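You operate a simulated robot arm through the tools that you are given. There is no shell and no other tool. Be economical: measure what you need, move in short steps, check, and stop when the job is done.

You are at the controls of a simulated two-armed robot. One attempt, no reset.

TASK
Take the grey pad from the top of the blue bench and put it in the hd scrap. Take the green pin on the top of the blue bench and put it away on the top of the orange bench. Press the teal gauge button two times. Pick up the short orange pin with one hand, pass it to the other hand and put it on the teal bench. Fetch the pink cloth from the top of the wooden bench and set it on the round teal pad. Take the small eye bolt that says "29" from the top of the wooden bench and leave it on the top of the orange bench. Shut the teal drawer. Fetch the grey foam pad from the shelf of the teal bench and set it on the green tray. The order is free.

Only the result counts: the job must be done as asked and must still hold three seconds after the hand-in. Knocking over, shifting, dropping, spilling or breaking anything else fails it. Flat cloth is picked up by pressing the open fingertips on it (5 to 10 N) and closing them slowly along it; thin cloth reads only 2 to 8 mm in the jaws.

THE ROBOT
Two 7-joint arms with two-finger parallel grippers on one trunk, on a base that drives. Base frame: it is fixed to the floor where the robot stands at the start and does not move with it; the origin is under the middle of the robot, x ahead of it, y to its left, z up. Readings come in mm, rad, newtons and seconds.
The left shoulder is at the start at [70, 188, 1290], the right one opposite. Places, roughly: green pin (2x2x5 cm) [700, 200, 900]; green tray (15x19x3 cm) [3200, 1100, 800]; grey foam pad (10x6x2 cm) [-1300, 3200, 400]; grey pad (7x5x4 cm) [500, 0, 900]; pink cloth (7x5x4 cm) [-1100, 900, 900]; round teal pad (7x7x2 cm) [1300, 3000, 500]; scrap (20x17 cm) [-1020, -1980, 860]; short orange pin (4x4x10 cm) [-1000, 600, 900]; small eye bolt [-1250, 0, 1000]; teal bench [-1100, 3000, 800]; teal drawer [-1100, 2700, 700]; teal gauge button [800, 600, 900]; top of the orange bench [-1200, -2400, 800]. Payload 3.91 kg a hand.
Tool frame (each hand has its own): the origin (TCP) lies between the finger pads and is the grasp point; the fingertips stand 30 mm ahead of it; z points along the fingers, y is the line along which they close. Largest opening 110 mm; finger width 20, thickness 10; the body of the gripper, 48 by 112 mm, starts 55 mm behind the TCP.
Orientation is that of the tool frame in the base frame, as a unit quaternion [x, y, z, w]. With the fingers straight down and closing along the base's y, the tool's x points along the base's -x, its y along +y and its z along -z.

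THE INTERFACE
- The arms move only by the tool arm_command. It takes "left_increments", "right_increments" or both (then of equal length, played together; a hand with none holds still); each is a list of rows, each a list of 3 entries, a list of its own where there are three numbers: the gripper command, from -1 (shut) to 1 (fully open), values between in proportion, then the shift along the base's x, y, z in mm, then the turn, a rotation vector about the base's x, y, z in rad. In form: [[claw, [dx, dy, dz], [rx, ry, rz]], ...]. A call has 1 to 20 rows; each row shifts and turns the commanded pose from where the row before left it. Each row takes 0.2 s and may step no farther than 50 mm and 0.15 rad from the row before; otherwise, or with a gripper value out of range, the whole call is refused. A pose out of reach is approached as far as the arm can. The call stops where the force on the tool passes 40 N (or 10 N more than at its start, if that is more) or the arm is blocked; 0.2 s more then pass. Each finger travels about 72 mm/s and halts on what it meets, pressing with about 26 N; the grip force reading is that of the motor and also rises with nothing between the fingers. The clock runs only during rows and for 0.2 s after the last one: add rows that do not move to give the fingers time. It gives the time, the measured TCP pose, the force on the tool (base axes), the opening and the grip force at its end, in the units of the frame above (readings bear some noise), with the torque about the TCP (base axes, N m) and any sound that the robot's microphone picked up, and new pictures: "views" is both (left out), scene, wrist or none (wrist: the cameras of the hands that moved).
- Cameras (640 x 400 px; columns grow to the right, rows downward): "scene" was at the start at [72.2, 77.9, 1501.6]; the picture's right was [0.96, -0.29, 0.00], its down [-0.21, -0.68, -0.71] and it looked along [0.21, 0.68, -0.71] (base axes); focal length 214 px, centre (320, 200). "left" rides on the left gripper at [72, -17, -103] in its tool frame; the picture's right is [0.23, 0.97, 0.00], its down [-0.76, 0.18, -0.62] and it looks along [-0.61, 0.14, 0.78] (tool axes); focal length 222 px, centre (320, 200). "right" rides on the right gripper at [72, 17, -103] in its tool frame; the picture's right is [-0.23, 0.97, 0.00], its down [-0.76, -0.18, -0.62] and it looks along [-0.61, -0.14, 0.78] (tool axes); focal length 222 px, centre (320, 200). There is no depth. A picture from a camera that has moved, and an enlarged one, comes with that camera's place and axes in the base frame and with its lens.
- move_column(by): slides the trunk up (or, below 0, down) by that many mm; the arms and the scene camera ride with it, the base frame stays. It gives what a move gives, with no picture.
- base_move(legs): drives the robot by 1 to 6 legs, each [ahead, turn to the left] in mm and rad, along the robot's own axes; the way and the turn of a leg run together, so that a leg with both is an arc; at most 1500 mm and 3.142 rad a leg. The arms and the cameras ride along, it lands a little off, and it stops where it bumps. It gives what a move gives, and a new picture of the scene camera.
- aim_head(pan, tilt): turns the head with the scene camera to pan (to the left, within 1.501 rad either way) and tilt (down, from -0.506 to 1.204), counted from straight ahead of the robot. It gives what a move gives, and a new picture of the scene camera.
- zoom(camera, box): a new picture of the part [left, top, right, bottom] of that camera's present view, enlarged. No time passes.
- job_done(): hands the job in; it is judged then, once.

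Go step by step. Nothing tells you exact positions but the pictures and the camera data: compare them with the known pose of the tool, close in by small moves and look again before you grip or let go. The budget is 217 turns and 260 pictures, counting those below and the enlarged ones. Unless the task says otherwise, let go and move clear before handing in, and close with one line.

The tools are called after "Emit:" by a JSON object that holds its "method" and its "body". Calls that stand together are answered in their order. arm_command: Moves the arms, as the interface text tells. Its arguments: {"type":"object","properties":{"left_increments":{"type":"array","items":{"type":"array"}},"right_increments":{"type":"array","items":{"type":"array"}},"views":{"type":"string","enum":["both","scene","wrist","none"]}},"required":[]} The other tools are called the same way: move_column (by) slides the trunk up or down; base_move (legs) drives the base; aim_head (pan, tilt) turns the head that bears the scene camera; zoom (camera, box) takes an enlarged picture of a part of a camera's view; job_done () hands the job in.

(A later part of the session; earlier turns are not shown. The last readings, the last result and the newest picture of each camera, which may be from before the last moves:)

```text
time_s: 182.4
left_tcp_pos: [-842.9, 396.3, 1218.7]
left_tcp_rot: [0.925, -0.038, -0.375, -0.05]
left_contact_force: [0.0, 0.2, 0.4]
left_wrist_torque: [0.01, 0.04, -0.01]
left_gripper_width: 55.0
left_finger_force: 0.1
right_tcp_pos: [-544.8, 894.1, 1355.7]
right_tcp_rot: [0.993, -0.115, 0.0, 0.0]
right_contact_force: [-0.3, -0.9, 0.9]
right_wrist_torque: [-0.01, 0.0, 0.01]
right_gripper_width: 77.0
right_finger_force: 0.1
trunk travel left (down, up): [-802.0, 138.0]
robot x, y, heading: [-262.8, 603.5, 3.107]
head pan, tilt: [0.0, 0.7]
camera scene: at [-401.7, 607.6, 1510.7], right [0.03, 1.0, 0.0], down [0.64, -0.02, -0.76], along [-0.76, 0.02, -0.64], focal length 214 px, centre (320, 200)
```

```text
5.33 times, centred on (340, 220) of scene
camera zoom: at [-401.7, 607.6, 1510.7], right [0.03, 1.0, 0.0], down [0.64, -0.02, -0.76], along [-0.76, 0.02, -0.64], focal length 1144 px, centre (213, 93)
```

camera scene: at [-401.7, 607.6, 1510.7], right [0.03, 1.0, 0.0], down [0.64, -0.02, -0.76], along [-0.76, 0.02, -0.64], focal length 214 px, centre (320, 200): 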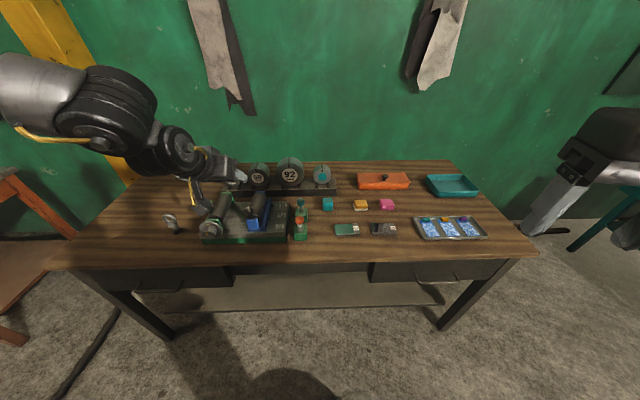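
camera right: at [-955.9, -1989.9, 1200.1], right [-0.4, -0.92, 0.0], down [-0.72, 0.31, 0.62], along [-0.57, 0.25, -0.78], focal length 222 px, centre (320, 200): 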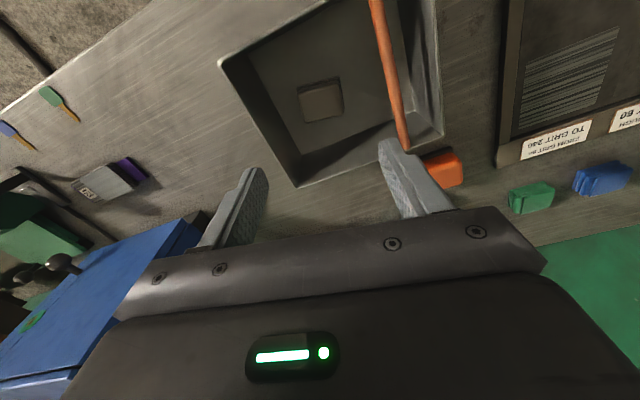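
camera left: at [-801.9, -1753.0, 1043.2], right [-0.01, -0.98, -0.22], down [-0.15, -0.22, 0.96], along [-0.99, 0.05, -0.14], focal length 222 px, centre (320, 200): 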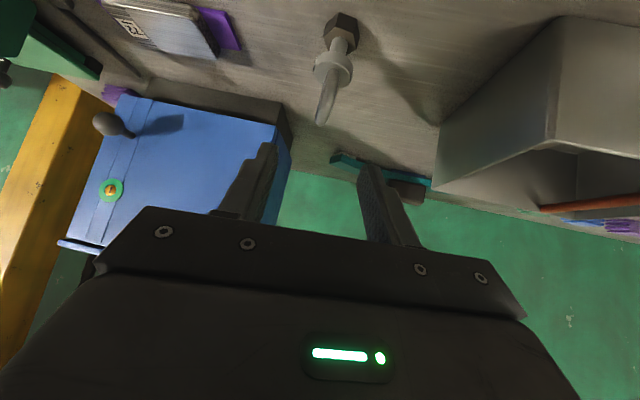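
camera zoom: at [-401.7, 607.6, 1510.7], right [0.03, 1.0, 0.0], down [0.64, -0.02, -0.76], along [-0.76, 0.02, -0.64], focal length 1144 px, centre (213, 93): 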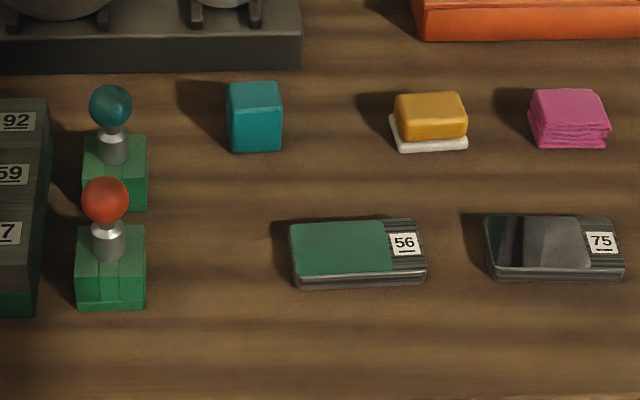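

The orange pin sits with its ball knob at about [-970,546,936] in a green holder; the pink cloth is at about [-1117,928]. I'll shift to y≈745 so each is on its own side.

Emit:
{"method": "base_move", "body": {"legs": [[0, -0.734], [204, 0], [0, 0.77]]}}

```text
time_s: 187.9
left_tcp_pos: [-983.7, 519.7, 1218.2]
left_tcp_rot: [0.926, -0.025, -0.375, -0.043]
left_contact_force: [0.9, 0.9, -0.3]
left_wrist_torque: [0.01, 0.01, -0.01]
left_gripper_width: 55.2
left_finger_force: 0.0
right_tcp_pos: [-698.9, 1026.1, 1355.3]
right_tcp_rot: [0.995, -0.102, 0.0, 0.002]
right_contact_force: [0.1, -0.3, 0.2]
right_wrist_torque: [0.01, -0.03, -0.01]
right_gripper_width: 76.8
right_finger_force: 0.1
trunk travel left (down, up): [-802.0, 138.0]
robot x, y, heading: [-413.0, 743.1, 3.136]
head pan, tilt: [0.0, 0.7]
camera scene: at [-547.6, 743.9, 1510.7], right [0.01, 1.0, 0.0], down [0.64, 0.0, -0.76], along [-0.76, 0.0, -0.64], focal length 214 px, centre (320, 200)
```

scene: 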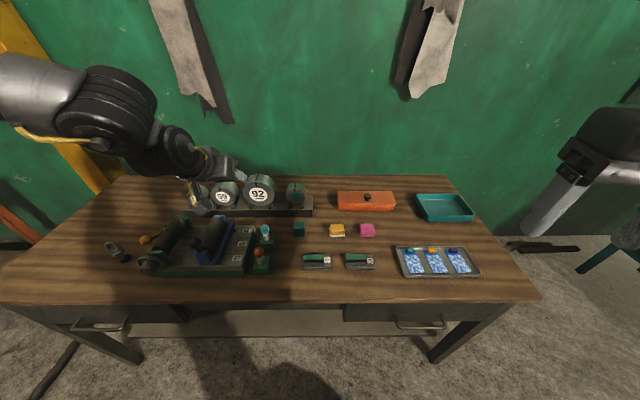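

Lowering the trunk and bringing the left hand toward the ball.

Emit:
{"method": "move_column", "body": {"by": -200}}

Emit:
{"method": "arm_command", "body": {"left_increments": [[0.2, [15, 7, -8], [0, 0, 0]], [0.2, [15, 7, -8], [0, 0, 0]], [0.2, [15, 7, -10], [0, 0, 0]], [0.2, [10, 5, -10], [0, 0, 0]], [0.2, [0, 0, 0], [0, 0, 0]]], "views": "wrist"}}

```text
time_s: 190.1
left_tcp_pos: [-983.8, 520.4, 1018.6]
left_tcp_rot: [0.926, -0.026, -0.375, -0.045]
left_contact_force: [0.0, 0.0, 0.1]
left_wrist_torque: [0.0, 0.02, 0.0]
left_gripper_width: 55.0
left_finger_force: 0.0
right_tcp_pos: [-698.9, 1024.1, 1154.9]
right_tcp_rot: [0.995, -0.103, 0.001, 0.0]
right_contact_force: [0.1, 0.2, 0.2]
right_wrist_torque: [0.0, -0.02, 0.01]
right_gripper_width: 76.8
right_finger_force: 0.1
trunk travel left (down, up): [-602.0, 338.0]
robot x, y, heading: [-410.9, 741.1, 3.134]
head pan, tilt: [0.0, 0.7]
```

```text
time_s: 191.3
left_tcp_pos: [-975.6, 523.2, 1010.8]
left_tcp_rot: [0.925, -0.026, -0.376, -0.044]
left_contact_force: [0.8, 0.1, 0.2]
left_wrist_torque: [-0.04, 0.0, 0.02]
left_gripper_width: 66.1
left_finger_force: 0.0
left hand out of reach, approached as far as the arm can: row 1, 2, 3, 4
right_tcp_pos: [-696.9, 1026.9, 1155.6]
right_tcp_rot: [0.995, -0.104, 0.0, 0.001]
right_contact_force: [-0.7, 0.7, 0.6]
right_wrist_torque: [-0.01, -0.01, -0.01]
right_gripper_width: 77.0
right_finger_force: 0.2
trunk travel left (down, up): [-602.0, 338.0]
robot x, y, heading: [-410.2, 738.3, 3.137]
head pan, tilt: [0.0, 0.7]
camera left: at [-851.7, 527.0, 1035.3], right [0.08, -0.97, -0.22], down [-0.13, -0.23, 0.97], along [-0.99, -0.05, -0.14], focal length 222 px, centre (320, 200)
```

left: 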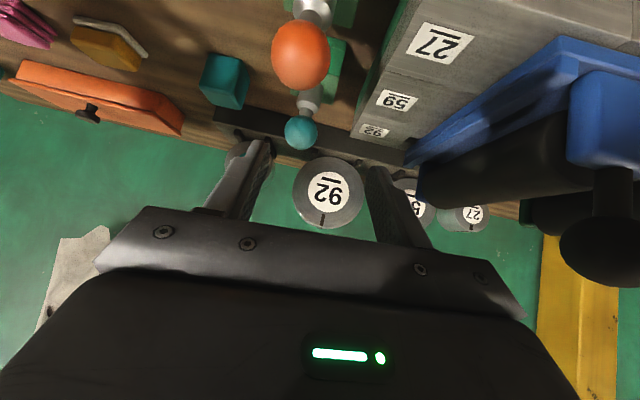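

The hand is too near for this tilt, so I back the robot up 65 mm and yaw the tool slightly inward.

Emit:
{"method": "base_move", "body": {"legs": [[-65, 0]]}}

Emit:
{"method": "arm_command", "body": {"left_increments": [[0.2, [-8, 5, 0], [0, 0, -0.1]], [0.2, [-8, 5, 0], [0, 0, -0.1]], [0.2, [-8, 5, -5], [0, 0, -0.1]], [0.2, [-8, 5, -5], [0, 0, 0]], [0.2, [0, 0, 0], [0, 0, 0]]], "views": "wrist"}}

```text
time_s: 192.2
left_tcp_pos: [-910.7, 521.8, 1010.7]
left_tcp_rot: [0.925, -0.026, -0.375, -0.045]
left_contact_force: [-0.5, 0.5, 0.8]
left_wrist_torque: [0.03, 0.01, -0.02]
left_gripper_width: 66.0
left_finger_force: 0.1
right_tcp_pos: [-634.8, 1024.4, 1154.4]
right_tcp_rot: [0.995, -0.103, 0.0, 0.0]
right_contact_force: [0.1, 0.4, 0.8]
right_wrist_torque: [-0.01, 0.01, -0.02]
right_gripper_width: 76.9
right_finger_force: 0.1
trunk travel left (down, up): [-602.0, 338.0]
robot x, y, heading: [-347.5, 739.8, 3.134]
head pan, tilt: [0.0, 0.7]
camera scene: at [-482.8, 742.7, 1310.7], right [0.01, 1.0, 0.0], down [0.64, 0.0, -0.77], along [-0.77, 0.0, -0.64], focal length 214 px, centre (320, 200)
```

scene: 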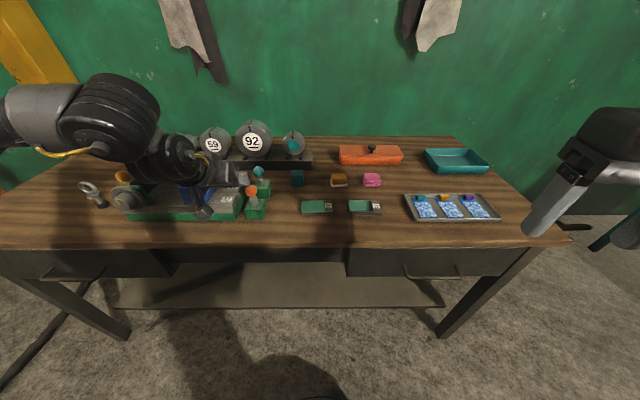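

```text
time_s: 193.4
left_tcp_pos: [-941.8, 540.0, 1001.4]
left_tcp_rot: [0.911, -0.164, -0.364, -0.101]
left_contact_force: [-0.4, 0.0, -0.3]
left_wrist_torque: [0.0, -0.01, 0.0]
left_gripper_width: 66.3
left_finger_force: 0.1
right_tcp_pos: [-634.5, 1024.4, 1155.8]
right_tcp_rot: [0.995, -0.102, 0.0, -0.001]
right_contact_force: [1.2, -1.5, -0.7]
right_wrist_torque: [-0.02, -0.02, 0.04]
right_gripper_width: 77.0
right_finger_force: 0.1
trunk travel left (down, up): [-602.0, 338.0]
robot x, y, heading: [-346.2, 741.8, 3.132]
head pan, tilt: [0.0, 0.7]
camera left: at [-823.8, 507.4, 1024.9], right [-0.21, -0.95, -0.22], down [-0.19, -0.18, 0.96], along [-0.96, 0.24, -0.14], focal length 222 px, centre (320, 200)
```

left: 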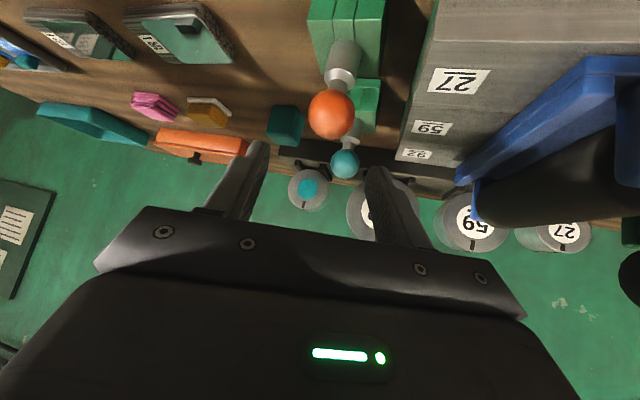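

Ball centre at about [-974,551,936]. Descending around it and closing.

Emit:
{"method": "arm_command", "body": {"left_increments": [[0.2, [-8, 3, -16], [0, 0, 0]], [0.2, [-8, 3, -16], [0, 0, 0]], [0.2, [-8, 3, -16], [0, 0, 0]], [0.2, [-7, 2, -14], [0, 0, 0]], [0.2, [0, 0, 0], [0, 0, 0]]], "views": "wrist"}}

```text
time_s: 194.7
left_tcp_pos: [-974.4, 554.1, 938.3]
left_tcp_rot: [0.911, -0.164, -0.365, -0.101]
left_contact_force: [0.0, 0.3, 0.1]
left_wrist_torque: [0.01, 0.0, 0.01]
left_gripper_width: 65.7
left_finger_force: 0.1
right_tcp_pos: [-635.3, 1024.1, 1155.4]
right_tcp_rot: [0.995, -0.103, 0.0, 0.0]
right_contact_force: [0.2, 0.7, 0.1]
right_wrist_torque: [0.02, 0.02, 0.01]
right_gripper_width: 77.2
right_finger_force: 0.1
trunk travel left (down, up): [-602.0, 338.0]
robot x, y, heading: [-345.8, 741.6, 3.133]
head pan, tilt: [0.0, 0.7]
camera left: at [-855.1, 520.2, 963.7], right [-0.21, -0.95, -0.22], down [-0.19, -0.18, 0.96], along [-0.96, 0.24, -0.14], focal length 222 px, centre (320, 200)
```

left: 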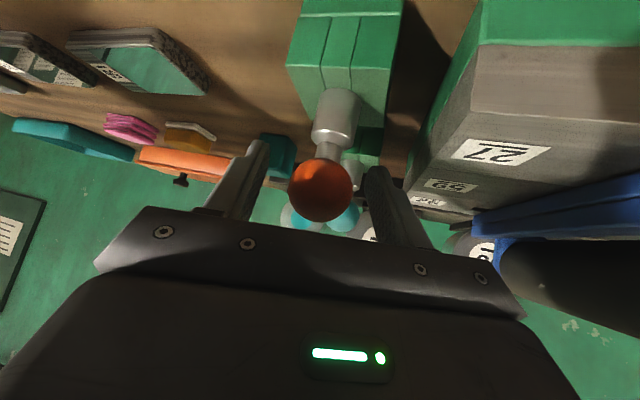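

Emit:
{"method": "arm_command", "body": {"left_increments": [[-0.1, [0, -2, 0], [0, 0, 0]], [-0.3, [0, 0, 0], [0, 0, 0]], [-0.6, [0, 0, 0], [0, 0, 0]], [-1, [0, 0, 0], [0, 0, 0]], [-1, [0, 0, 0], [0, 0, 0]], [-1, [0, 0, 4], [0, 0, 0]], [-1, [0, 0, 6], [0, 0, 0]], [-1, [0, 0, 8], [0, 0, 0]]], "views": "wrist"}}

```text
time_s: 196.4
left_tcp_pos: [-974.6, 550.2, 957.0]
left_tcp_rot: [0.911, -0.164, -0.364, -0.1]
left_contact_force: [-0.2, 0.6, -0.9]
left_wrist_torque: [-0.03, 0.02, 0.01]
left_gripper_width: 32.6
left_finger_force: 25.8
right_tcp_pos: [-635.0, 1025.0, 1156.1]
right_tcp_rot: [0.995, -0.103, -0.001, 0.0]
right_contact_force: [0.4, -0.1, 0.3]
right_wrist_torque: [-0.04, 0.0, 0.01]
right_gripper_width: 77.1
right_finger_force: 0.0
trunk travel left (down, up): [-602.0, 338.0]
robot x, y, heading: [-346.6, 743.7, 3.132]
head pan, tilt: [0.0, 0.7]
camera left: at [-855.9, 517.5, 980.4], right [-0.21, -0.95, -0.22], down [-0.19, -0.18, 0.96], along [-0.96, 0.24, -0.14], focal length 222 px, centre (320, 200)
```

left: 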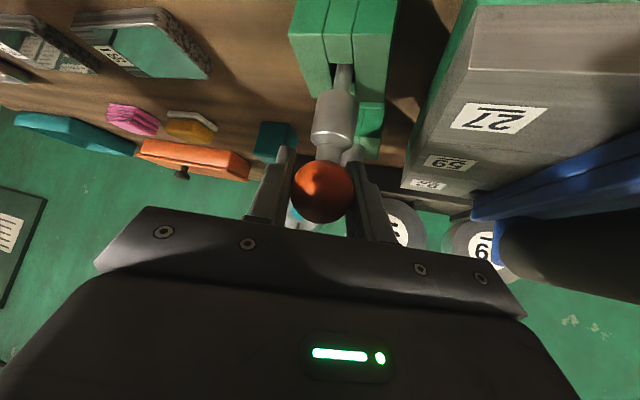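

The pin is sliding out of its holder. I keep lifting straight up.

Emit:
{"method": "arm_command", "body": {"left_increments": [[-1, [0, 0, 10], [0, 0, 0]], [-1, [0, 0, 12], [0, 0, 0]], [-1, [0, 0, 15], [0, 0, 0]], [-1, [0, 0, 15], [0, 0, 0]], [-1, [0, 0, 15], [0, 0, 0]], [-1, [0, 0, 15], [0, 0, 0]], [-1, [0, 0, 0], [0, 0, 0]]], "views": "wrist"}}

```text
time_s: 198.1
left_tcp_pos: [-974.5, 550.8, 1038.9]
left_tcp_rot: [0.911, -0.164, -0.365, -0.101]
left_contact_force: [-0.5, 0.2, -1.3]
left_wrist_torque: [-0.03, 0.03, -0.02]
left_gripper_width: 32.5
left_finger_force: 26.4
right_tcp_pos: [-635.9, 1023.9, 1156.0]
right_tcp_rot: [0.995, -0.102, -0.001, 0.0]
right_contact_force: [1.7, -0.6, 0.4]
right_wrist_torque: [-0.03, 0.01, -0.01]
right_gripper_width: 77.0
right_finger_force: 0.1
trunk travel left (down, up): [-602.0, 338.0]
robot x, y, heading: [-343.5, 741.1, 3.131]
head pan, tilt: [0.0, 0.7]
camera left: at [-855.5, 517.6, 1062.5], right [-0.21, -0.95, -0.22], down [-0.19, -0.18, 0.96], along [-0.96, 0.24, -0.14], focal length 222 px, centre (320, 200)
```

left: 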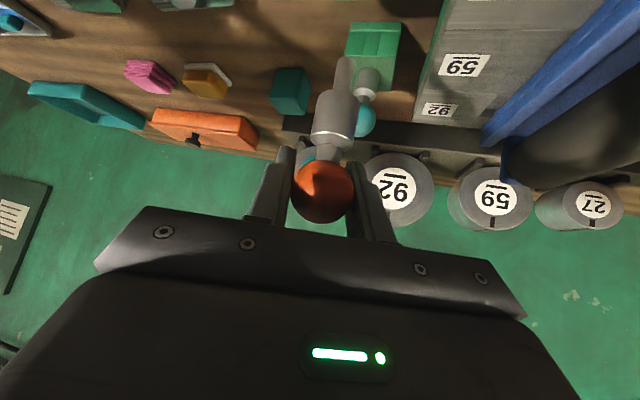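

The pin is out. I bring the left hand toward the middle with the tool yawed inward, and turn the right hand inward too for the handover.

Emit:
{"method": "arm_command", "body": {"left_increments": [[-1, [22, 20, 5], [0, 0, -0.1]], [-1, [22, 20, 5], [0, 0, -0.1]], [-1, [22, 20, 5], [0, 0, -0.1]], [-1, [22, 20, 5], [0, 0, -0.1]], [-1, [22, 20, 5], [0, 0, -0.1]], [-1, [0, 0, 0], [0, 0, 0]], [-1, [0, 0, 0], [0, 0, 0]], [-1, [0, 0, 0], [0, 0, 0]]], "right_increments": [[0, [-12, -5, 0], [0, 0, 0.143]], [0, [-12, -5, 0], [0, 0, 0.143]], [0, [-12, -5, 0], [0, 0, 0.143]], [0, [-12, -5, 0], [0, 0, 0.143]], [0, [-12, -5, 0], [0, 0, 0.143]], [0, [-12, -5, 0], [0, 0, 0.143]], [0, [-12, -5, 0], [0, 0, 0.143]], [0, [-12, -5, 0], [0, 0, 0.143]]], "views": "scene"}}

```text
time_s: 199.8
left_tcp_pos: [-865.5, 650.9, 1062.4]
left_tcp_rot: [0.842, -0.384, -0.328, -0.188]
left_contact_force: [-0.4, -0.5, -1.4]
left_wrist_torque: [0.04, -0.04, 0.03]
left_gripper_width: 32.3
left_finger_force: 26.6
right_tcp_pos: [-557.7, 853.9, 1111.5]
right_tcp_rot: [0.892, 0.452, 0.001, 0.001]
right_contact_force: [1.2, 0.0, -0.2]
right_wrist_torque: [0.01, -0.01, -0.01]
right_gripper_width: 54.9
right_finger_force: 0.0
right hand out of reach, approached as far as the arm can: row 1, 2, 3, 4, 5, 6, 7, 8
trunk travel left (down, up): [-602.0, 338.0]
robot x, y, heading: [-350.8, 741.7, 3.13]
head pan, tilt: [0.0, 0.7]
camera scene: at [-483.4, 740.6, 1310.7], right [0.01, 1.0, 0.0], down [0.64, 0.0, -0.77], along [-0.76, 0.01, -0.64], focal length 214 px, centre (320, 200)
```

scene: 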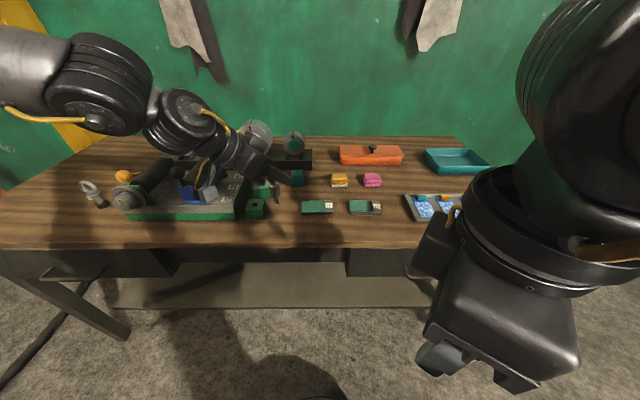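

Now I tilt the right hand up toward horizontal, moving it forward.

Emit:
{"method": "arm_command", "body": {"right_increments": [[0, [-20, 0, 0], [-0.112, 0.082, 0]], [0, [-20, 0, 0], [-0.112, 0.082, 0]], [0, [-20, 0, 0], [-0.112, 0.082, 0]], [0, [-20, 0, 0], [-0.112, 0.082, 0]], [0, [-20, 0, 0], [-0.112, 0.082, 0]], [0, [-20, 0, 0], [-0.112, 0.082, 0]], [0, [-20, 0, 0], [-0.112, 0.082, 0]], [0, [-20, 0, 0], [-0.112, 0.082, 0]], [0, [-20, 0, 0], [-0.112, 0.082, 0]], [0, [0, 0, 0], [0, 0, 0]]], "views": "both"}}

```text
time_s: 202.1
left_tcp_pos: [-864.6, 652.7, 1063.1]
left_tcp_rot: [0.842, -0.384, -0.328, -0.187]
left_contact_force: [0.4, 0.1, -0.5]
left_wrist_torque: [-0.03, 0.02, -0.02]
left_gripper_width: 32.4
left_finger_force: 26.5
right_tcp_pos: [-627.2, 747.4, 1267.2]
right_tcp_rot: [0.743, 0.372, -0.496, 0.252]
right_contact_force: [0.6, 1.3, -0.5]
right_wrist_torque: [-0.02, 0.0, -0.01]
right_gripper_width: 55.0
right_finger_force: 0.1
right hand out of reach, approached as far as the arm can: row 1, 2, 3, 4, 5, 6, 7, 8, 9
trunk travel left (down, up): [-602.0, 338.0]
robot x, y, heading: [-346.9, 744.5, 3.132]
head pan, tilt: [0.0, 0.7]
camera scene: at [-483.3, 743.4, 1310.7], right [0.01, 1.0, 0.0], down [0.64, 0.0, -0.77], along [-0.77, 0.0, -0.64], focal length 214 px, centre (320, 200)
camera right: at [-540.8, 835.8, 1239.4], right [0.73, -0.65, 0.22], down [0.02, 0.34, 0.94], along [-0.68, -0.68, 0.26], focal length 222 px, centre (320, 200)
```

scene: 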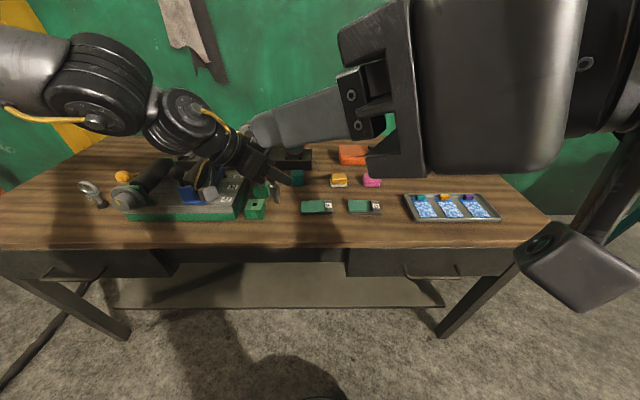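
right: 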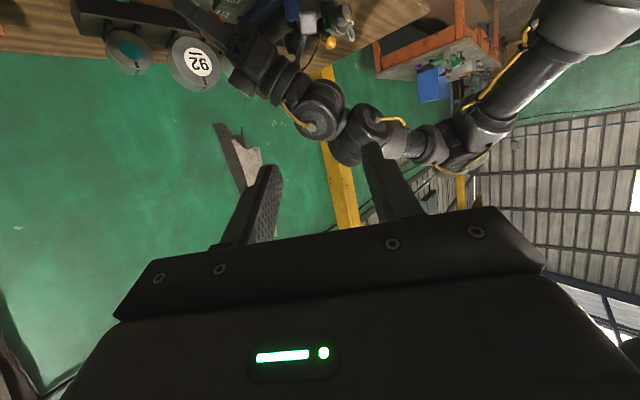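

The right hand is up high and pointing inward. I bring it forward and down to a standoff to the right of the pin, flattening the tool further.

Emit:
{"method": "arm_command", "body": {"right_increments": [[0, [-22, 8, -20], [0, 0, 0]], [0, [-22, 8, -20], [0, 0, 0]], [0, [-22, 8, -24], [0, 0, 0.1]], [0, [-22, 4, -24], [0, 0, 0.1]], [0, [-22, 0, -24], [0, 0, 0.1]], [0, [-22, 0, -24], [0, 0, 0.1]], [0, [-22, 0, -24], [-0.117, 0.028, 0]], [0, [-20, 0, -24], [-0.117, 0.028, 0]], [0, [-20, 0, -24], [-0.117, 0.028, 0]], [0, [-17, 0, -24], [0, 0, 0]], [0, [0, 0, 0], [0, 0, 0]]], "views": "both"}}

```text
time_s: 204.4
left_tcp_pos: [-864.0, 653.9, 1064.3]
left_tcp_rot: [0.842, -0.386, -0.328, -0.188]
left_contact_force: [0.0, 0.8, -0.1]
left_wrist_torque: [0.0, 0.01, 0.02]
left_gripper_width: 32.7
left_finger_force: 25.7
right_tcp_pos: [-629.6, 608.8, 1216.3]
right_tcp_rot: [0.612, 0.377, -0.565, 0.405]
right_contact_force: [0.0, -0.1, 0.3]
right_wrist_torque: [-0.03, -0.03, -0.01]
right_gripper_width: 55.1
right_finger_force: 0.0
right hand out of reach, approached as far as the arm can: row 1, 2, 3, 4, 5, 6, 7, 8, 9, 10
trunk travel left (down, up): [-602.0, 338.0]
robot x, y, heading: [-347.0, 739.9, 3.134]
head pan, tilt: [0.0, 0.7]
camera scene: at [-482.0, 743.7, 1310.9], right [0.01, 1.0, 0.0], down [0.64, -0.01, -0.77], along [-0.77, 0.0, -0.64], focal length 214 px, centre (320, 200)
camera right: at [-568.9, 697.5, 1149.1], right [0.88, -0.38, 0.3], down [0.02, 0.64, 0.77], along [-0.48, -0.67, 0.57], focal length 222 px, centre (320, 200)
```

scene: 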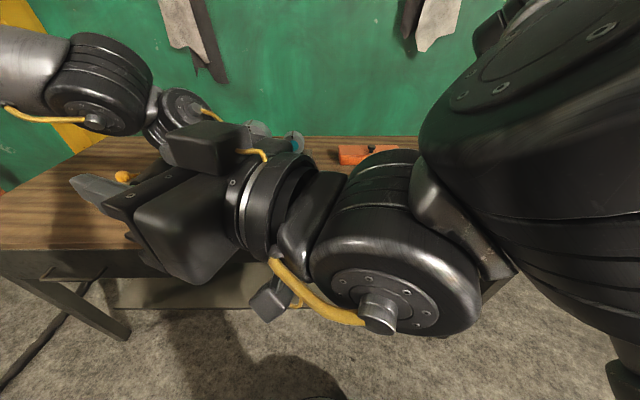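
right: 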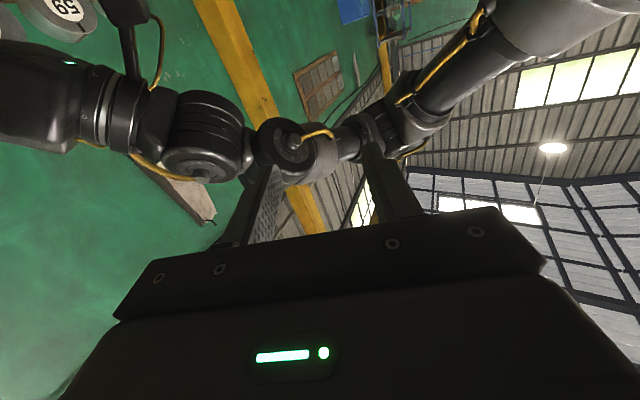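

The right arm is stuck folded; I return its tool to pointing down and move it back out to its own side first.

Emit:
{"method": "arm_command", "body": {"right_increments": [[0, [0, 25, 0], [0.128, -0.054, 0]], [0, [0, 25, 0], [0.128, -0.054, 0]], [0, [0, 25, 0], [0.128, -0.054, 0]], [0, [0, 25, 0], [0.128, -0.054, 0]], [0, [0, 25, 0], [0.128, -0.054, 0]], [0, [0, 25, 0], [0.128, -0.054, 0]], [0, [0, 25, 0], [0.128, -0.054, 0]], [0, [0, 25, 0], [0.128, -0.054, 0]], [0, [0, 25, 0], [0.128, -0.054, 0]], [0, [0, 25, 0], [0.128, -0.054, 0]], [0, [0, 25, 0], [0.1, -0.042, 0]], [0, [0, 25, 0], [0, 0, -0.14]], [0, [-10, 25, 0], [0, 0, -0.14]], [0, [-20, 25, 0], [0, 0, -0.14]], [0, [-20, 20, 0], [0, 0, -0.14]], [0, [-30, 10, 0], [0, 0, -0.14]], [0, [-30, 0, 0], [0, 0, -0.14]], [0, [-30, 0, 0], [0, 0, -0.14]], [0, [0, 0, 0], [0, 0, 0]]], "views": "scene"}}

```text
time_s: 208.4
left_tcp_pos: [-864.5, 653.9, 1063.4]
left_tcp_rot: [0.843, -0.384, -0.328, -0.186]
left_contact_force: [-0.4, 0.7, -1.3]
left_wrist_torque: [0.01, -0.01, 0.03]
left_gripper_width: 32.6
left_finger_force: 25.7
right_tcp_pos: [-658.4, 935.0, 1173.3]
right_tcp_rot: [0.989, 0.059, -0.133, 0.019]
right_contact_force: [0.8, -0.6, 0.0]
right_wrist_torque: [0.01, 0.01, 0.02]
right_gripper_width: 54.8
right_finger_force: 0.0
right hand out of reach, approached as far as the arm can: row 1, 2, 4, 6, 7, 8, 9, 10, 11
trunk travel left (down, up): [-602.0, 338.0]
robot x, y, heading: [-342.9, 740.0, 3.137]
head pan, tilt: [0.0, 0.7]
camera scene: at [-483.1, 743.4, 1310.8], right [0.01, 1.0, 0.0], down [0.64, 0.0, -0.77], along [-0.77, 0.0, -0.64], focal length 214 px, centre (320, 200)
```

scene: 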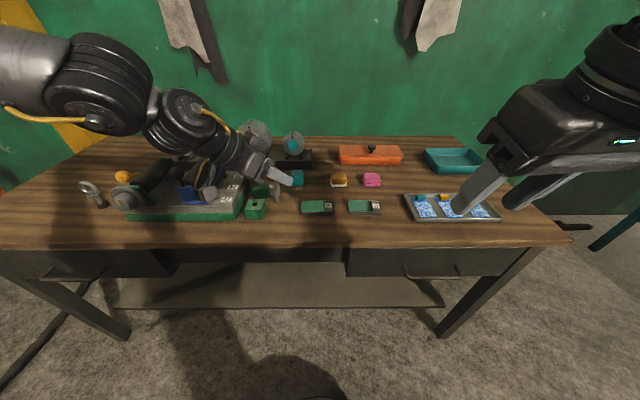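

Right arm is free again. I extend it forward on its own side, then tilt.

Emit:
{"method": "arm_command", "body": {"right_increments": [[0, [-35, 6, 0], [0, 0, 0]], [0, [-35, 6, -5], [0, 0, 0]], [0, [-35, 6, -5], [0, 0, 0]], [0, [-35, 6, -10], [0, 0.08, 0]], [0, [-35, 6, -10], [0, 0.08, 0]], [0, [-35, 6, -10], [0, 0.1, 0]], [0, [-35, 6, -10], [0, 0.1, 0]], [0, [-20, 0, -10], [0, 0.12, 0]], [0, [0, 0, 0], [0, 0, 0]]], "views": "none"}}

```text
time_s: 210.4
left_tcp_pos: [-867.0, 651.6, 1062.1]
left_tcp_rot: [0.843, -0.384, -0.328, -0.187]
left_contact_force: [0.2, 0.2, -1.5]
left_wrist_torque: [0.0, 0.0, 0.02]
left_gripper_width: 32.5
left_finger_force: 26.0
right_tcp_pos: [-801.0, 933.9, 1096.9]
right_tcp_rot: [0.94, 0.061, -0.334, 0.006]
right_contact_force: [0.2, 0.0, 0.4]
right_wrist_torque: [0.01, 0.04, 0.02]
right_gripper_width: 54.8
right_finger_force: 0.0
right hand out of reach, approached as far as the arm can: row 1, 2, 3, 4, 5, 6, 7
trunk travel left (down, up): [-602.0, 338.0]
robot x, y, heading: [-345.0, 743.3, 3.133]
head pan, tilt: [0.0, 0.7]
```

Emit:
{"method": "arm_command", "body": {"right_increments": [[0, [-25, 10, 5], [0, 0, 0]], [0, [-25, 10, 5], [0, 0, 0]], [0, [-25, 0, 5], [0, 0, 0]], [0, [-25, 0, 0], [0, 0.07, 0]], [0, [0, 0, 0], [0, 0, 0.1]], [0, [0, 0, 0], [0, 0, 0.1]], [0, [0, 0, 0], [0, 0, 0.1]], [0, [0, 0, 0], [0, 0, 0.1]], [0, [0, 0, 0], [0, 0, 0]]], "views": "wrist"}}

```text
time_s: 212.4
left_tcp_pos: [-864.3, 653.1, 1062.5]
left_tcp_rot: [0.842, -0.385, -0.328, -0.188]
left_contact_force: [0.5, 0.3, -1.4]
left_wrist_torque: [-0.01, 0.0, 0.02]
left_gripper_width: 32.5
left_finger_force: 25.8
right_tcp_pos: [-764.3, 893.3, 1104.3]
right_tcp_rot: [0.927, 0.168, -0.332, 0.049]
right_contact_force: [-0.9, 0.4, -0.1]
right_wrist_torque: [0.0, 0.03, 0.01]
right_gripper_width: 55.1
right_finger_force: 0.0
right hand out of reach, approached as far as the arm can: row 1, 2, 3, 4, 5, 6, 7, 8
trunk travel left (down, up): [-602.0, 338.0]
robot x, y, heading: [-351.6, 742.9, 3.136]
head pan, tilt: [0.0, 0.7]
camera right: at [-644.8, 917.6, 1137.6], right [0.17, -0.98, 0.12], down [-0.24, 0.08, 0.97], along [-0.96, -0.2, -0.22], focal length 222 px, centre (320, 200)
```

right: 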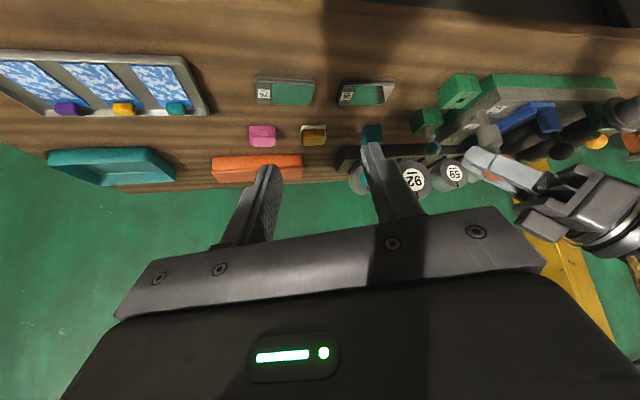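

The right arm is still constrained; I bring its tool back down and up into a freer pose, then extend.

Emit:
{"method": "arm_command", "body": {"right_increments": [[0, [0, 5, 10], [0.02, -0.1, 0]], [0, [0, 5, 10], [0.02, -0.1, 0]], [0, [0, 5, 10], [0.02, -0.1, 0]], [0, [0, 5, 10], [0.02, -0.1, 0]], [0, [0, 5, 10], [0.02, -0.1, 0]], [0, [0, 5, 10], [0.02, -0.1, 0]], [0, [0, 5, 10], [0.01, -0.06, 0]], [0, [0, 0, 0], [0, 0, -0.1]], [0, [0, 0, 0], [0, 0, -0.1]], [0, [0, 0, 0], [0, 0, -0.1]], [0, [-15, 0, 0], [0, 0, 0]], [0, [-15, 0, 0], [0, 0, 0]], [0, [-15, 0, 0], [0, 0, 0]], [0, [-15, 0, 0], [0, 0, 0]]], "views": "none"}}

```text
time_s: 215.4
left_tcp_pos: [-866.3, 651.1, 1063.2]
left_tcp_rot: [0.843, -0.383, -0.328, -0.187]
left_contact_force: [0.1, -0.9, 0.1]
left_wrist_torque: [-0.01, 0.01, 0.0]
left_gripper_width: 32.5
left_finger_force: 26.1
right_tcp_pos: [-717.4, 878.7, 1118.7]
right_tcp_rot: [0.999, 0.019, -0.009, 0.043]
right_contact_force: [-0.6, -0.2, -0.6]
right_wrist_torque: [0.03, -0.01, 0.02]
right_gripper_width: 55.1
right_finger_force: 0.0
right hand out of reach, approached as far as the arm can: row 1, 2, 3, 4, 5, 6, 7
trunk travel left (down, up): [-602.0, 338.0]
robot x, y, heading: [-345.9, 744.7, 3.135]
head pan, tilt: [0.0, 0.7]
```

Emit:
{"method": "arm_command", "body": {"right_increments": [[0, [-30, 5, 0], [0.04, 0, 0]], [0, [-30, 5, 0], [0.04, 0, 0]], [0, [-30, 5, 0], [0, 0, 0]], [0, [-30, 5, 0], [0, 0, 0]], [0, [-30, 5, 0], [0, 0, 0]], [0, [0, 0, 0], [0, 0.1, 0]], [0, [0, 0, 0], [0, 0.1, 0]], [0, [0, 0, 0], [0, 0.1, 0]]], "views": "none"}}

```text
time_s: 217.2
left_tcp_pos: [-865.4, 651.2, 1062.8]
left_tcp_rot: [0.842, -0.384, -0.329, -0.188]
left_contact_force: [0.3, -0.2, 0.4]
left_wrist_torque: [0.01, 0.04, -0.01]
left_gripper_width: 32.2
left_finger_force: 25.7
right_tcp_pos: [-814.2, 874.7, 1089.8]
right_tcp_rot: [0.987, 0.018, -0.158, 0.0]
right_contact_force: [0.2, -0.1, -0.7]
right_wrist_torque: [0.03, 0.01, -0.01]
right_gripper_width: 55.2
right_finger_force: 0.1
right hand out of reach, approached as far as the arm can: row 1, 2, 3, 5
trunk travel left (down, up): [-602.0, 338.0]
robot x, y, heading: [-350.7, 744.8, 3.134]
head pan, tilt: [0.0, 0.7]
```

Emit:
{"method": "arm_command", "body": {"right_increments": [[0, [-5, 0, 0], [0, 0.1, 0]], [0, [-5, 0, 0], [0, 0.1, 0]], [0, [-5, 0, 0], [0, 0.1, 0]], [0, [-5, 0, 0], [0, 0.1, 0]], [0, [-5, 0, 0], [0, 0, 0.1]], [0, [-5, 0, 0], [0, 0, 0.1]], [0, [-5, 0, 0], [0, 0, 0.1]], [0, [-5, 0, 0], [0, 0, 0.1]], [0, [-5, 0, 0], [0, 0, 0.1]], [0, [-5, 0, 0], [0, 0, 0.1]]], "views": "none"}}

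```text
time_s: 219.4
left_tcp_pos: [-866.4, 652.7, 1062.3]
left_tcp_rot: [0.843, -0.384, -0.327, -0.188]
left_contact_force: [0.6, 0.6, -1.0]
left_wrist_torque: [0.03, -0.01, 0.0]
left_gripper_width: 32.5
left_finger_force: 25.5
right_tcp_pos: [-824.5, 844.3, 1077.4]
right_tcp_rot: [0.927, 0.132, -0.348, 0.04]
right_contact_force: [0.2, 0.3, -0.8]
right_wrist_torque: [-0.03, 0.0, -0.01]
right_gripper_width: 55.1
right_finger_force: 0.0
right hand out of reach, approached as far as the arm can: row 6, 7, 8, 9, 10
trunk travel left (down, up): [-602.0, 338.0]
robot x, y, heading: [-345.5, 739.8, 3.139]
head pan, tilt: [0.0, 0.7]
```

Emit:
{"method": "arm_command", "body": {"right_increments": [[0, [-25, 15, 0], [0, 0, 0]], [0, [-25, 15, 0], [0, 0, 0]], [0, [-25, 15, 0], [0, 0, 0]], [0, [-25, 15, 0], [0, 0, 0]], [0, [-25, 15, -5], [0, 0, 0]], [0, [0, 0, 0], [0, 0, 0.1]], [0, [0, 0, 0], [0, 0, 0.1]], [0, [0, 0, 0], [0, 0, 0.1]]], "views": "none"}}

```text
time_s: 221.2
left_tcp_pos: [-863.8, 650.2, 1063.6]
left_tcp_rot: [0.842, -0.384, -0.329, -0.188]
left_contact_force: [0.4, 0.0, -0.6]
left_wrist_torque: [0.04, 0.02, -0.01]
left_gripper_width: 32.6
left_finger_force: 26.2
right_tcp_pos: [-779.2, 728.5, 1036.5]
right_tcp_rot: [0.899, 0.261, -0.342, 0.086]
right_contact_force: [1.0, -0.2, -0.7]
right_wrist_torque: [0.04, 0.03, -0.03]
right_gripper_width: 54.7
right_finger_force: 0.1
right hand out of reach, approached as far as the arm can: row 1, 2, 3, 4, 5, 6, 7, 8
trunk travel left (down, up): [-602.0, 338.0]
robot x, y, heading: [-345.8, 743.1, 3.138]
head pan, tilt: [0.0, 0.7]
```

The right elbow seems to have drifted into a bad posture. I swing this hand well out to its own side with the tool down to restore it.

Emit:
{"method": "arm_command", "body": {"right_increments": [[0, [10, 30, 5], [0, 0, 0]], [0, [10, 40, 5], [0, 0, 0]], [0, [5, 40, 5], [0.05, -0.1, 0]], [0, [5, 40, 5], [0.05, -0.1, 0]], [0, [5, 40, 5], [0.05, -0.1, 0]], [0, [5, 40, 5], [0.05, -0.1, 0]], [0, [5, 40, 5], [0.05, -0.1, 0]], [0, [5, 40, 5], [0.05, -0.1, 0]], [0, [0, 40, 5], [0, 0, -0.1]], [0, [0, 40, 5], [0, 0, -0.1]], [0, [0, 40, 0], [0, 0, -0.1]], [0, [0, 30, 0], [0, 0, -0.1]], [0, [0, 30, 0], [0, 0, -0.1]], [0, [0, 30, 0], [0, 0, 0]], [0, [0, 30, 0], [0, 0, 0]]], "views": "scene"}}

```text
time_s: 224.4
left_tcp_pos: [-866.2, 652.6, 1062.5]
left_tcp_rot: [0.842, -0.384, -0.328, -0.188]
left_contact_force: [0.3, 0.1, -0.9]
left_wrist_torque: [0.01, 0.03, -0.01]
left_gripper_width: 32.4
left_finger_force: 25.7
right_tcp_pos: [-605.5, 1023.7, 1139.0]
right_tcp_rot: [0.998, 0.029, -0.051, 0.028]
right_contact_force: [0.5, 0.8, 0.1]
right_wrist_torque: [0.0, 0.0, -0.04]
right_gripper_width: 54.8
right_finger_force: 0.0
right hand out of reach, approached as far as the arm can: row 1, 3, 4, 5, 6, 7, 8, 9, 10, 11, 12, 13, 14, 15
trunk travel left (down, up): [-602.0, 338.0]
robot x, y, heading: [-342.6, 738.7, 3.135]
head pan, tilt: [0.0, 0.7]
camera scene: at [-483.4, 743.1, 1310.7], right [0.01, 1.0, 0.0], down [0.64, 0.0, -0.76], along [-0.76, 0.0, -0.64], focal length 214 px, centre (320, 200)
```

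scene: 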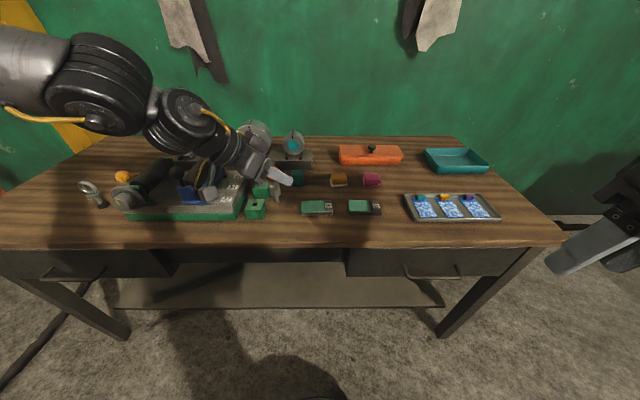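

Emit:
{"method": "arm_command", "body": {"right_increments": [[0, [0, 30, 10], [0, 0, -0.1]], [0, [0, 30, 10], [0, 0, -0.1]], [0, [0, 30, 10], [0, 0, -0.1]], [0, [0, 30, 10], [0, 0, 0]], [0, [0, 30, 10], [0, 0, 0]], [0, [-10, 30, 10], [0, 0, 0]], [0, [-20, 30, 10], [0, 0, 0]], [0, [-20, 0, 0], [0, 0, 0]], [0, [-30, 0, 0], [0, 0, 0]], [0, [-30, 0, 0], [0, 0, 0]]], "views": "none"}}

```text
time_s: 226.7
left_tcp_pos: [-867.3, 652.0, 1062.4]
left_tcp_rot: [0.842, -0.384, -0.329, -0.188]
left_contact_force: [0.5, -0.3, -0.8]
left_wrist_torque: [-0.02, 0.03, 0.03]
left_gripper_width: 32.5
left_finger_force: 26.4
right_tcp_pos: [-688.3, 1049.4, 1107.7]
right_tcp_rot: [0.991, -0.12, -0.056, 0.018]
right_contact_force: [0.4, 0.0, -0.1]
right_wrist_torque: [0.01, -0.01, 0.03]
right_gripper_width: 54.9
right_finger_force: 0.0
right hand out of reach, approached as far as the arm can: row 1, 2, 3, 4, 5, 6, 7, 8, 9, 10
trunk travel left (down, up): [-602.0, 338.0]
robot x, y, heading: [-347.9, 741.9, 3.135]
head pan, tilt: [0.0, 0.7]
```

Emit:
{"method": "aim_head", "body": {"pan": -1.0, "tilt": 0.5}}

```text
time_s: 227.9
left_tcp_pos: [-865.5, 653.4, 1062.6]
left_tcp_rot: [0.843, -0.384, -0.328, -0.187]
left_contact_force: [-0.7, -0.2, -0.5]
left_wrist_torque: [-0.01, 0.0, -0.04]
left_gripper_width: 32.7
left_finger_force: 26.1
right_tcp_pos: [-686.0, 1049.9, 1108.9]
right_tcp_rot: [0.991, -0.121, -0.057, 0.018]
right_contact_force: [-0.8, 0.1, -0.3]
right_wrist_torque: [-0.02, -0.03, 0.05]
right_gripper_width: 55.1
right_finger_force: 0.1
trunk travel left (down, up): [-602.0, 338.0]
robot x, y, heading: [-350.0, 741.1, 3.135]
head pan, tilt: [-1.0, 0.499]
camera scene: at [-447.4, 819.1, 1328.4], right [0.84, 0.54, 0.0], down [0.26, -0.4, -0.88], along [-0.47, 0.74, -0.48], focal length 214 px, centre (320, 200)
```

scene: 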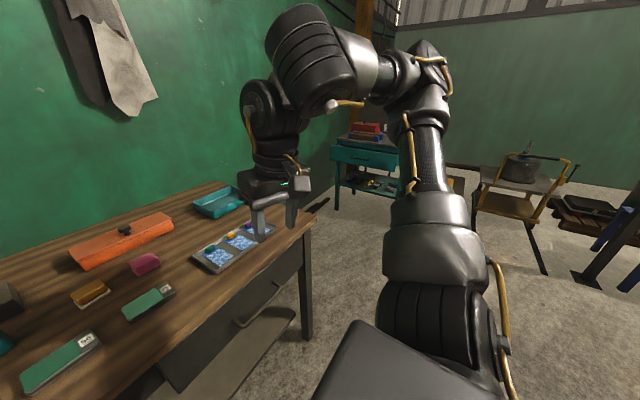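

The arm must keep its wrist well away from the shoulder. I lower the right hand and extend it, clear of the bench edge and objects.

Emit:
{"method": "arm_command", "body": {"right_increments": [[0, [-12, -3, -20], [0, 0, 0]], [0, [-12, -3, -20], [0, 0, 0]], [0, [-12, -3, -20], [0, 0, 0]], [0, [-12, -3, -15], [0, 0, 0]], [0, [-15, -3, -10], [0, 0, 0]], [0, [-15, -3, 0], [0, 0, 0]], [0, [-20, -3, 0], [0, 0, 0]], [0, [-25, -3, 0], [0, 0, 0]], [0, [-25, -3, 0], [0, 0, 0]]], "views": "none"}}

```text
time_s: 229.9
left_tcp_pos: [-866.8, 652.1, 1062.1]
left_tcp_rot: [0.842, -0.384, -0.329, -0.188]
left_contact_force: [-0.3, -0.1, -1.1]
left_wrist_torque: [-0.01, 0.02, 0.04]
left_gripper_width: 32.5
left_finger_force: 26.2
right_tcp_pos: [-756.9, 1033.2, 1027.3]
right_tcp_rot: [0.991, -0.121, -0.057, 0.017]
right_contact_force: [-0.2, -0.2, -0.8]
right_wrist_torque: [-0.02, -0.01, 0.01]
right_gripper_width: 54.9
right_finger_force: 0.1
right hand out of reach, approached as far as the arm can: row 6, 7, 8, 9
trunk travel left (down, up): [-602.0, 338.0]
robot x, y, heading: [-349.2, 738.7, 3.133]
head pan, tilt: [-1.0, 0.499]
```

Emit:
{"method": "arm_command", "body": {"right_increments": [[0, [0, 0, -25], [0, 0, 0]], [0, [0, 0, -25], [0, 0, 0]], [0, [0, 0, -25], [0, 0, 0]], [0, [0, 0, -25], [0, 0, 0]], [0, [-20, 0, 0], [0, 0, 0]], [0, [-20, 0, 0], [0, 0, 0]]], "views": "none"}}

Emit:
{"method": "aim_head", "body": {"pan": -0.5, "tilt": 0.6}}

```text
time_s: 231.3
left_tcp_pos: [-865.4, 652.6, 1063.7]
left_tcp_rot: [0.842, -0.385, -0.328, -0.188]
left_contact_force: [0.2, 0.3, -0.3]
left_wrist_torque: [0.02, -0.01, -0.03]
left_gripper_width: 32.6
left_finger_force: 25.9
right_tcp_pos: [-774.5, 1033.6, 928.8]
right_tcp_rot: [0.991, -0.118, -0.055, 0.017]
right_contact_force: [0.5, 0.2, -0.4]
right_wrist_torque: [-0.03, 0.04, -0.02]
right_gripper_width: 55.1
right_finger_force: 0.1
right hand out of reach, approached as far as the arm can: row 6
trunk travel left (down, up): [-602.0, 338.0]
robot x, y, heading: [-346.8, 742.7, 3.136]
head pan, tilt: [-1.0, 0.499]
```

```text
time_s: 232.2
left_tcp_pos: [-866.5, 652.4, 1062.8]
left_tcp_rot: [0.843, -0.383, -0.328, -0.187]
left_contact_force: [0.0, -0.6, -0.6]
left_wrist_torque: [0.03, -0.01, -0.01]
left_gripper_width: 32.6
left_finger_force: 26.1
right_tcp_pos: [-775.6, 1032.5, 927.9]
right_tcp_rot: [0.991, -0.118, -0.056, 0.017]
right_contact_force: [0.9, 0.7, 1.1]
right_wrist_torque: [0.02, 0.0, -0.01]
right_gripper_width: 55.1
right_finger_force: 0.1
trunk travel left (down, up): [-602.0, 338.0]
robot x, y, heading: [-347.7, 741.2, 3.134]
head pan, tilt: [-0.499, 0.6]
camera scene: at [-476.1, 785.1, 1319.3], right [0.48, 0.87, 0.0], down [0.49, -0.27, -0.83], along [-0.72, 0.4, -0.56], focal length 214 px, centre (320, 200)
```

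scene: 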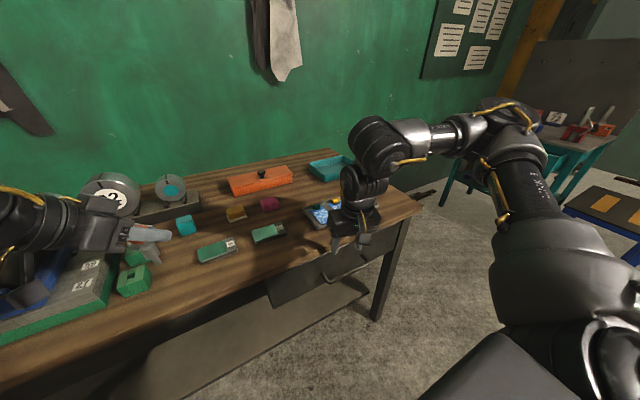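

Emit:
{"method": "arm_command", "body": {"right_increments": [[0, [0, -20, 15], [0, 0, 0.03]], [0, [0, -20, 15], [0, 0, 0.03]], [0, [0, -20, 15], [0, 0, 0.03]], [0, [-5, -20, 10], [0, 0.05, 0.03]], [0, [-5, -20, 10], [0, 0.05, 0.03]], [0, [-10, -20, 5], [0, 0, 0.03]], [0, [-10, -20, 0], [0, 0, 0]], [0, [-10, -20, 0], [0, 0, 0]], [0, [-20, 0, 0], [0, 0, 0]], [0, [-20, 0, 0], [0, 0, 0]]], "views": "none"}}

```text
time_s: 234.4
left_tcp_pos: [-863.4, 650.4, 1063.3]
left_tcp_rot: [0.842, -0.384, -0.329, -0.188]
left_contact_force: [0.7, -0.5, -0.9]
left_wrist_torque: [0.02, 0.01, 0.03]
left_gripper_width: 32.8
left_finger_force: 25.8
right_tcp_pos: [-853.4, 870.2, 999.0]
right_tcp_rot: [0.994, -0.027, -0.104, 0.026]
right_contact_force: [-0.2, -0.4, -0.3]
right_wrist_torque: [0.03, 0.05, 0.01]
right_gripper_width: 55.2
right_finger_force: 0.0
trunk travel left (down, up): [-602.0, 338.0]
robot x, y, heading: [-349.3, 741.9, 3.14]
head pan, tilt: [-0.499, 0.6]
```

All in reach now. I continue forward with gradual tilt.

Emit:
{"method": "arm_command", "body": {"right_increments": [[0, [-20, 0, 5], [0, 0.08, 0]], [0, [-20, 0, 5], [0, 0.08, 0]], [0, [-20, 0, 5], [0, 0.08, 0]], [0, [-20, 0, 5], [0, 0.08, 0]], [0, [-10, 0, 5], [0, 0.08, 0]], [0, [-10, 0, 5], [0, 0.08, 0]]], "views": "none"}}

```text
time_s: 235.8
left_tcp_pos: [-866.2, 653.2, 1062.4]
left_tcp_rot: [0.843, -0.383, -0.328, -0.187]
left_contact_force: [-0.4, -0.6, -0.5]
left_wrist_torque: [-0.01, -0.03, 0.0]
left_gripper_width: 32.4
left_finger_force: 26.4
right_tcp_pos: [-954.0, 871.8, 1027.2]
right_tcp_rot: [0.941, -0.021, -0.337, 0.034]
right_contact_force: [-0.2, 0.2, -0.5]
right_wrist_torque: [-0.02, -0.01, 0.01]
right_gripper_width: 54.9
right_finger_force: 0.0
trunk travel left (down, up): [-602.0, 338.0]
robot x, y, heading: [-348.7, 743.8, 3.139]
head pan, tilt: [-0.499, 0.6]
```

The right arm is healthy now. I yaw both tools strongly inward, bringing the right hand to a standoff to the right of the pin.

Emit:
{"method": "arm_command", "body": {"left_increments": [[-1, [0, 0, 0], [0, 0, -0.09]], [-1, [0, 0, 0], [0, 0, -0.09]], [-1, [0, 0, 0], [0, 0, -0.09]], [-1, [0, 0, 0], [0, 0, -0.09]], [-1, [0, 0, 0], [0, 0, 0]], [-1, [0, 0, 0], [0, 0, 0]], [-1, [0, 0, 0], [0, 0, 0]], [-1, [0, 0, 0], [0, 0, 0]], [-1, [0, 0, 0], [0, 0, 0]], [-1, [0, 0, 0], [0, 0, 0]]], "right_increments": [[0, [7, -6, 5], [0, 0, 0.13]], [0, [7, -6, 5], [0, 0, 0.13]], [0, [7, -8, 5], [0, 0, 0.13]], [0, [9, -8, 5], [0, 0, 0.13]], [0, [9, -8, 5], [0, 0, 0.13]], [0, [9, -8, 5], [0, 0, 0.13]], [0, [9, -8, 5], [0, 0, 0.13]], [0, [9, -8, 5], [0, 0, 0.13]], [0, [9, -8, 5], [0, 0, 0.13]], [0, [9, -8, 5], [0, 0, 0.1]]], "views": "both"}}

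```text
time_s: 238.2
left_tcp_pos: [-868.1, 647.8, 1063.6]
left_tcp_rot: [0.762, -0.526, -0.292, -0.241]
left_contact_force: [0.3, -1.1, -1.7]
left_wrist_torque: [0.0, -0.01, 0.01]
left_gripper_width: 32.5
left_finger_force: 25.8
right_tcp_pos: [-759.0, 590.9, 1092.7]
right_tcp_rot: [0.869, 0.36, -0.269, 0.206]
right_contact_force: [-0.1, -0.5, -0.7]
right_wrist_torque: [-0.01, 0.02, 0.01]
right_gripper_width: 55.0
right_finger_force: 0.0
right hand out of reach, approached as far as the arm can: row 1, 2, 3, 4, 5, 6, 7, 8, 9, 10
trunk travel left (down, up): [-602.0, 338.0]
robot x, y, heading: [-347.6, 741.8, 3.133]
head pan, tilt: [-0.499, 0.6]
stopped in row 10 (left hand): the force on the tool passed its limit (the readings are from after the stop); the commanded pose is now the measured one
camera scene: at [-475.8, 785.5, 1320.0], right [0.49, 0.87, 0.0], down [0.49, -0.28, -0.83], along [-0.72, 0.41, -0.56], focal length 214 px, centre (320, 200)
camera right: at [-670.5, 672.8, 1129.8], right [0.58, -0.76, 0.3], down [-0.39, 0.07, 0.92], along [-0.72, -0.65, -0.25], focal length 222 px, centre (320, 200)
camera left: at [-814.6, 535.1, 1088.5], right [-0.86, -0.47, -0.22], down [-0.26, 0.02, 0.97], along [-0.45, 0.88, -0.14], focal length 222 px, centre (320, 200)
```

scene: 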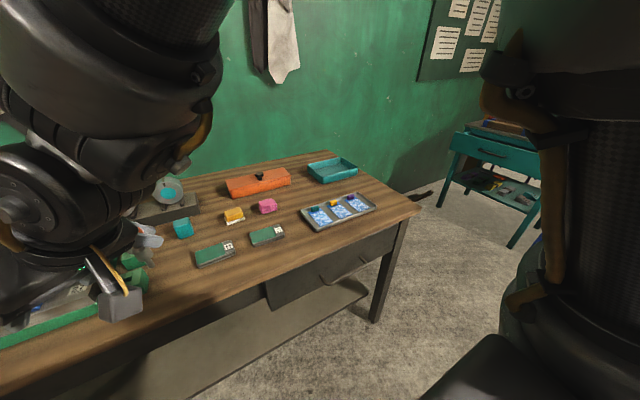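
right: 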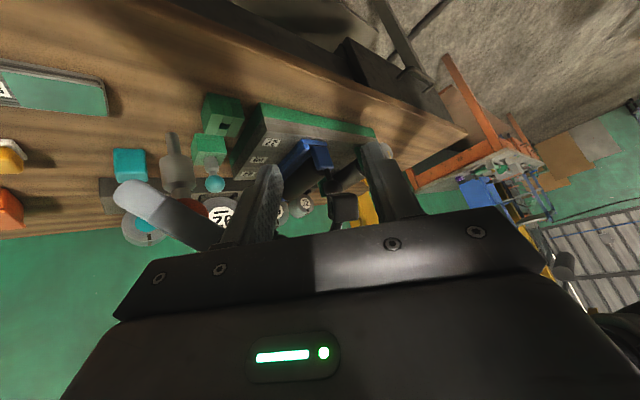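
left: 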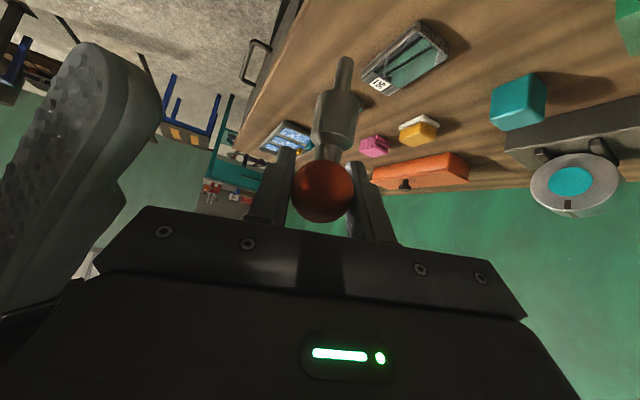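

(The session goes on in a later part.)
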